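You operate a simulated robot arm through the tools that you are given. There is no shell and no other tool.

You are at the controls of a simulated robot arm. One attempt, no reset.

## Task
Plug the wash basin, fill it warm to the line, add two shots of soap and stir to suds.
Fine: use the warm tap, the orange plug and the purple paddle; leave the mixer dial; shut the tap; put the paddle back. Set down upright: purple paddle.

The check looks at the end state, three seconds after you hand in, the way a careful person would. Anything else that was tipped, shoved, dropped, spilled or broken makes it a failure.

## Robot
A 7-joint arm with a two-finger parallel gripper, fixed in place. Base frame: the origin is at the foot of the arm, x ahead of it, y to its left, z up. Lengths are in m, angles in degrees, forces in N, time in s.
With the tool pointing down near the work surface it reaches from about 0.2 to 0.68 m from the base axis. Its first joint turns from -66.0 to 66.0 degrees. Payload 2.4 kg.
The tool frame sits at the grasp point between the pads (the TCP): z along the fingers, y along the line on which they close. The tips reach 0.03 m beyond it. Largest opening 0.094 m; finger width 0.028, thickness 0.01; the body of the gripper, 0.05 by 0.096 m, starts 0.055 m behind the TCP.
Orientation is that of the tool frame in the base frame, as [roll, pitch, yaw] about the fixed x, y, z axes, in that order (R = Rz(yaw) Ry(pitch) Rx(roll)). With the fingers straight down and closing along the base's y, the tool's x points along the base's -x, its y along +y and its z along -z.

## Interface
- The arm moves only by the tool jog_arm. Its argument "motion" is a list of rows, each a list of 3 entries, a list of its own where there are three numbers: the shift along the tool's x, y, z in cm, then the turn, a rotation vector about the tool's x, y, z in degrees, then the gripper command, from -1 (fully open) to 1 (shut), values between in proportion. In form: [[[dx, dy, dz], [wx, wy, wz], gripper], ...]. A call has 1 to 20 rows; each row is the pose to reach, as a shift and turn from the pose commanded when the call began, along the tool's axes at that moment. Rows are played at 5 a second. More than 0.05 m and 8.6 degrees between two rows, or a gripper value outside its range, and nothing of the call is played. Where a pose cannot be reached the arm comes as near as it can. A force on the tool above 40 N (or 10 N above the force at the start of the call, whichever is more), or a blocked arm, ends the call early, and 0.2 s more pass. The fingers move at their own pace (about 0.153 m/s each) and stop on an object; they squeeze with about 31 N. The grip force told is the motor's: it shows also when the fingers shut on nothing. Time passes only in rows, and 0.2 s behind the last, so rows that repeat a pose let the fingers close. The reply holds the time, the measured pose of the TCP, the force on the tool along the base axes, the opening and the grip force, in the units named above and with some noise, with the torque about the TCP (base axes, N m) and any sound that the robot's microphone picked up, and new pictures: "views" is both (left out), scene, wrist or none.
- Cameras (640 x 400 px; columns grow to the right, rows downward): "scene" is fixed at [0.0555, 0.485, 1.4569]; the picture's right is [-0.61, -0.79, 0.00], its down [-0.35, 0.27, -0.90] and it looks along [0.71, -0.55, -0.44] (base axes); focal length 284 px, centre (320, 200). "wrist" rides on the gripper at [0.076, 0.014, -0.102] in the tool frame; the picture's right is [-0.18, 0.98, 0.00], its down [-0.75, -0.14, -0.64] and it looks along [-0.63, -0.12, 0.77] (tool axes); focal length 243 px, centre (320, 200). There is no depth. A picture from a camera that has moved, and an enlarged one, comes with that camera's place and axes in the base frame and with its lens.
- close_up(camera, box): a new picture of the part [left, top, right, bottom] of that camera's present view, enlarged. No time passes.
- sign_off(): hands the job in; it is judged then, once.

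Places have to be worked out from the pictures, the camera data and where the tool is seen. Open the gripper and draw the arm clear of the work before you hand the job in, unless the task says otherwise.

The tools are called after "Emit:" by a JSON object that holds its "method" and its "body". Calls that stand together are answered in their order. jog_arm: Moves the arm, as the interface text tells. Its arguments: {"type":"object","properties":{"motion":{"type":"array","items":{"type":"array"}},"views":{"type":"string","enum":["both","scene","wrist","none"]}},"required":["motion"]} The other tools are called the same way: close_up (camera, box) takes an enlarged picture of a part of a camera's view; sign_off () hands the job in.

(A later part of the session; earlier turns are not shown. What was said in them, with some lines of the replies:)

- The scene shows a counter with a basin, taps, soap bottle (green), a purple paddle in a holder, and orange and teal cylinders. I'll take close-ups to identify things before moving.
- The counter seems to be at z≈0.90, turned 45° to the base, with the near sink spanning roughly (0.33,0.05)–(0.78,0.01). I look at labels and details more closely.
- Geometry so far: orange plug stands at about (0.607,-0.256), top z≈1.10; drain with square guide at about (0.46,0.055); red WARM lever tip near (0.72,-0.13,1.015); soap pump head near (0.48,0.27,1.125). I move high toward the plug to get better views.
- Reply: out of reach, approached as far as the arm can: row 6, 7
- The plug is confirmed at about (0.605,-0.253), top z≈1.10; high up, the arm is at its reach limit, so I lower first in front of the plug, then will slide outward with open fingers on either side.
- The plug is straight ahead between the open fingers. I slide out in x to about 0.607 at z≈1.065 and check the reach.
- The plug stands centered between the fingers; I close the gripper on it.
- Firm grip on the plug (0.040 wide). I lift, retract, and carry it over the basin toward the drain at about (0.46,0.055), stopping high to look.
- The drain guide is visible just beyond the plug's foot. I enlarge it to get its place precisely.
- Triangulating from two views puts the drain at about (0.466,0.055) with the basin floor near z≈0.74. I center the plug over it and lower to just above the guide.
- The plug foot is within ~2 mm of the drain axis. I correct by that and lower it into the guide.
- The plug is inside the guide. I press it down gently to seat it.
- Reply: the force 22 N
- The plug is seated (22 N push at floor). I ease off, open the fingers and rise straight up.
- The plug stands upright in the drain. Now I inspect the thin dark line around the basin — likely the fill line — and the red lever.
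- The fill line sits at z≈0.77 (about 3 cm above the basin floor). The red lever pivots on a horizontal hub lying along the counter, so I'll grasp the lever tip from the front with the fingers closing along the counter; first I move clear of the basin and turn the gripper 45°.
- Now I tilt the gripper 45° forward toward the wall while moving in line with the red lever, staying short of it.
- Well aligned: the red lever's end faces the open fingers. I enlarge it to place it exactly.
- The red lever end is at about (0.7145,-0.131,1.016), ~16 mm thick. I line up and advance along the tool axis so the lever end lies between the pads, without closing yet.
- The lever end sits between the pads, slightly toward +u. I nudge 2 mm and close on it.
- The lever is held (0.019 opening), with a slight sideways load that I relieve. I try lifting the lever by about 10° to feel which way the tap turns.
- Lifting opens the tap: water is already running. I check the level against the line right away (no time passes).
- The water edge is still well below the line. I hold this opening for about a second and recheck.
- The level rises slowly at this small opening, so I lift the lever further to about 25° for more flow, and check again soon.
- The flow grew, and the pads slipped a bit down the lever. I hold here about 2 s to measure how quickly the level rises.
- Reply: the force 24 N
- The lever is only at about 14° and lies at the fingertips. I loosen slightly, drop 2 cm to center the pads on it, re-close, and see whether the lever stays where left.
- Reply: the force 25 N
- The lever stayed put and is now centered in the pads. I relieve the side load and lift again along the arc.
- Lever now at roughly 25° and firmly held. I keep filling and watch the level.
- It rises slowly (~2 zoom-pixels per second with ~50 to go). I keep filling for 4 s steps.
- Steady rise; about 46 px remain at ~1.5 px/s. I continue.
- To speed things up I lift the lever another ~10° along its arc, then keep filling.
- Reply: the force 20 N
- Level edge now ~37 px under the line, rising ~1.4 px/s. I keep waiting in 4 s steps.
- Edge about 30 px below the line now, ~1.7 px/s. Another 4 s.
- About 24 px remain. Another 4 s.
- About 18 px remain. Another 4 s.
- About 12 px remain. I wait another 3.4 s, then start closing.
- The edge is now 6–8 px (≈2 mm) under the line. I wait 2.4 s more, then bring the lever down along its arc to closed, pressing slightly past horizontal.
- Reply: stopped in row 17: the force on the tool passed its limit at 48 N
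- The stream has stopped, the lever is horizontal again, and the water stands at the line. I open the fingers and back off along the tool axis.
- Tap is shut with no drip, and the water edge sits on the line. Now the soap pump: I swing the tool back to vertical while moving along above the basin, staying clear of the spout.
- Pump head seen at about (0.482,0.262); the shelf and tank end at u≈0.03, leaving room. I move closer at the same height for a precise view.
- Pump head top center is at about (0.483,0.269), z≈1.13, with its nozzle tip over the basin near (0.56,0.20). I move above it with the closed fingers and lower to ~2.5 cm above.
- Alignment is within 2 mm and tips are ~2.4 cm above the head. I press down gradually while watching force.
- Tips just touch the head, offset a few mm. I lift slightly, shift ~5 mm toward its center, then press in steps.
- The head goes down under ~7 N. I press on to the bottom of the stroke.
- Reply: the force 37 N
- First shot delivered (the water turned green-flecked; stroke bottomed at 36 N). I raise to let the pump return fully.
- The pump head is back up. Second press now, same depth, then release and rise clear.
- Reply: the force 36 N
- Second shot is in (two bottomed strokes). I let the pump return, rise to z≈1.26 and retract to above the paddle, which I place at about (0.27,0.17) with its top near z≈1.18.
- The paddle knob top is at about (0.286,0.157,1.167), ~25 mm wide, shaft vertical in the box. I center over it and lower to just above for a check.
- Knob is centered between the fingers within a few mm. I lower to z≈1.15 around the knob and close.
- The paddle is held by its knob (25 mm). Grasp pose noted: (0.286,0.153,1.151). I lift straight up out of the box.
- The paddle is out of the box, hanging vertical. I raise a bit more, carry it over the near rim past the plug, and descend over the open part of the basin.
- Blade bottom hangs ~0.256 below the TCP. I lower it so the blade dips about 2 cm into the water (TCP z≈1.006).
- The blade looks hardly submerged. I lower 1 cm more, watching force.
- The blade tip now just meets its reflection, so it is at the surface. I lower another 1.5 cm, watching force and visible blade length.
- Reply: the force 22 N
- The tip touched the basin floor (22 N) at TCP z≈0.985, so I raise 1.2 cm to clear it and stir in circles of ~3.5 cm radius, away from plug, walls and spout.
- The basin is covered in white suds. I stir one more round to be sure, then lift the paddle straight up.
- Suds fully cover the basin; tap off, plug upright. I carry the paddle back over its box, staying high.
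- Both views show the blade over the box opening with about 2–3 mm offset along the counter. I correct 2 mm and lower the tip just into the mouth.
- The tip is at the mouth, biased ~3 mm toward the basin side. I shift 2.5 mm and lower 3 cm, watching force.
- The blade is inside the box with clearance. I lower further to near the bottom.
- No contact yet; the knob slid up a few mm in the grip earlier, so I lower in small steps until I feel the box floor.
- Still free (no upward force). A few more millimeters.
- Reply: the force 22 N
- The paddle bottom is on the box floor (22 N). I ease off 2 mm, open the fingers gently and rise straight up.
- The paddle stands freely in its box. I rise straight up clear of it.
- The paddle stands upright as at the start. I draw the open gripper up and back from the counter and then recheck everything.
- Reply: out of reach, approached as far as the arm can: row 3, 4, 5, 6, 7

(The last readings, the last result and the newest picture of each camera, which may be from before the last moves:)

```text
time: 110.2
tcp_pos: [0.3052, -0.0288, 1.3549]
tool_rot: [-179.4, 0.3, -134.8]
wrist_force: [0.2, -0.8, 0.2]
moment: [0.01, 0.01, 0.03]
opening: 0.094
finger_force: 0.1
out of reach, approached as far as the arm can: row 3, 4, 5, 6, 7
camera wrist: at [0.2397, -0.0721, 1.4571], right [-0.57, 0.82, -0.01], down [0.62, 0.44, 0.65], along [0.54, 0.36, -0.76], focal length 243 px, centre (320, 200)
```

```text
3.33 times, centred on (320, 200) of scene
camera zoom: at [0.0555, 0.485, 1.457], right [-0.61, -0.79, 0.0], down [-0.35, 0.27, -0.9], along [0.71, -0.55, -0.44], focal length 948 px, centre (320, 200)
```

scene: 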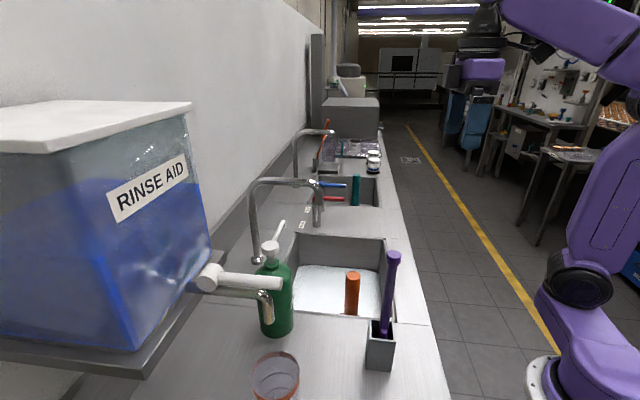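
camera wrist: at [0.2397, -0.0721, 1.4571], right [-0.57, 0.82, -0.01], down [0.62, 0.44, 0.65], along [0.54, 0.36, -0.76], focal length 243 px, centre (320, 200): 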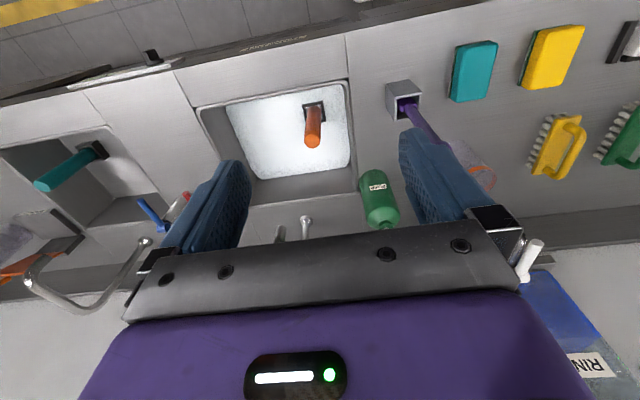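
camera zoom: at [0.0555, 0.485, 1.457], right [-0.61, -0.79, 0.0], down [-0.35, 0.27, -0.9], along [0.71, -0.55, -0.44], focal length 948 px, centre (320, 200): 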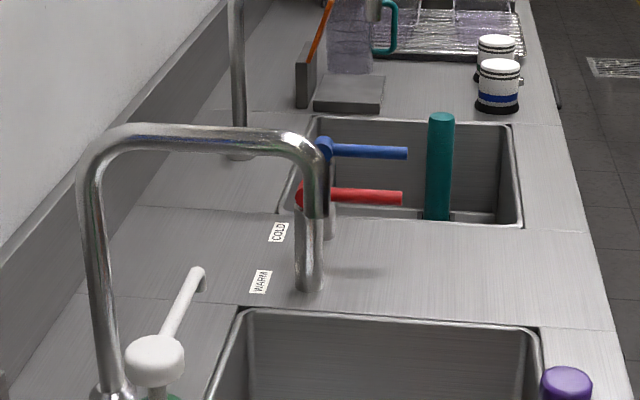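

All done: plug seated, suds at the line and stable, both tap levers level and no stream, mixer dial untouched, paddle upright in its box, gripper open and clear. I hand the job in.

Emit:
{"method": "sign_off", "body": {}}

```text
The job is handed in.
```

I've handed the job in. The hand-in was accepted, but no pass or fail came back.

- **Plug:** the orange plug is upright in the drain. I pressed it down to about 22 N to seat it.
- **Water:** I filled with the warm (red) tap. The water's edge sits on the lower edge of the fill line, within about 1 mm. The tap is shut, its lever is level again and nothing is dripping.
- **Soap:** I gave the pump two full strokes, and it returned fully between them.
- **Stir:** about three rounds with the purple paddle covered the whole surface in white suds.
- **Paddle:** it's back in its box, standing upright to within about a degree by my estimate.
- **Other items:** I didn't touch the mixer dial, and I saw nothing tipped, moved or spilled.

While stirring, the paddle tip touched the basin floor once at about 22 N. The knob slid roughly 5 mm in the grip, and I allowed for that when putting the paddle back.

The gripper is open and the arm is drawn back from the counter.
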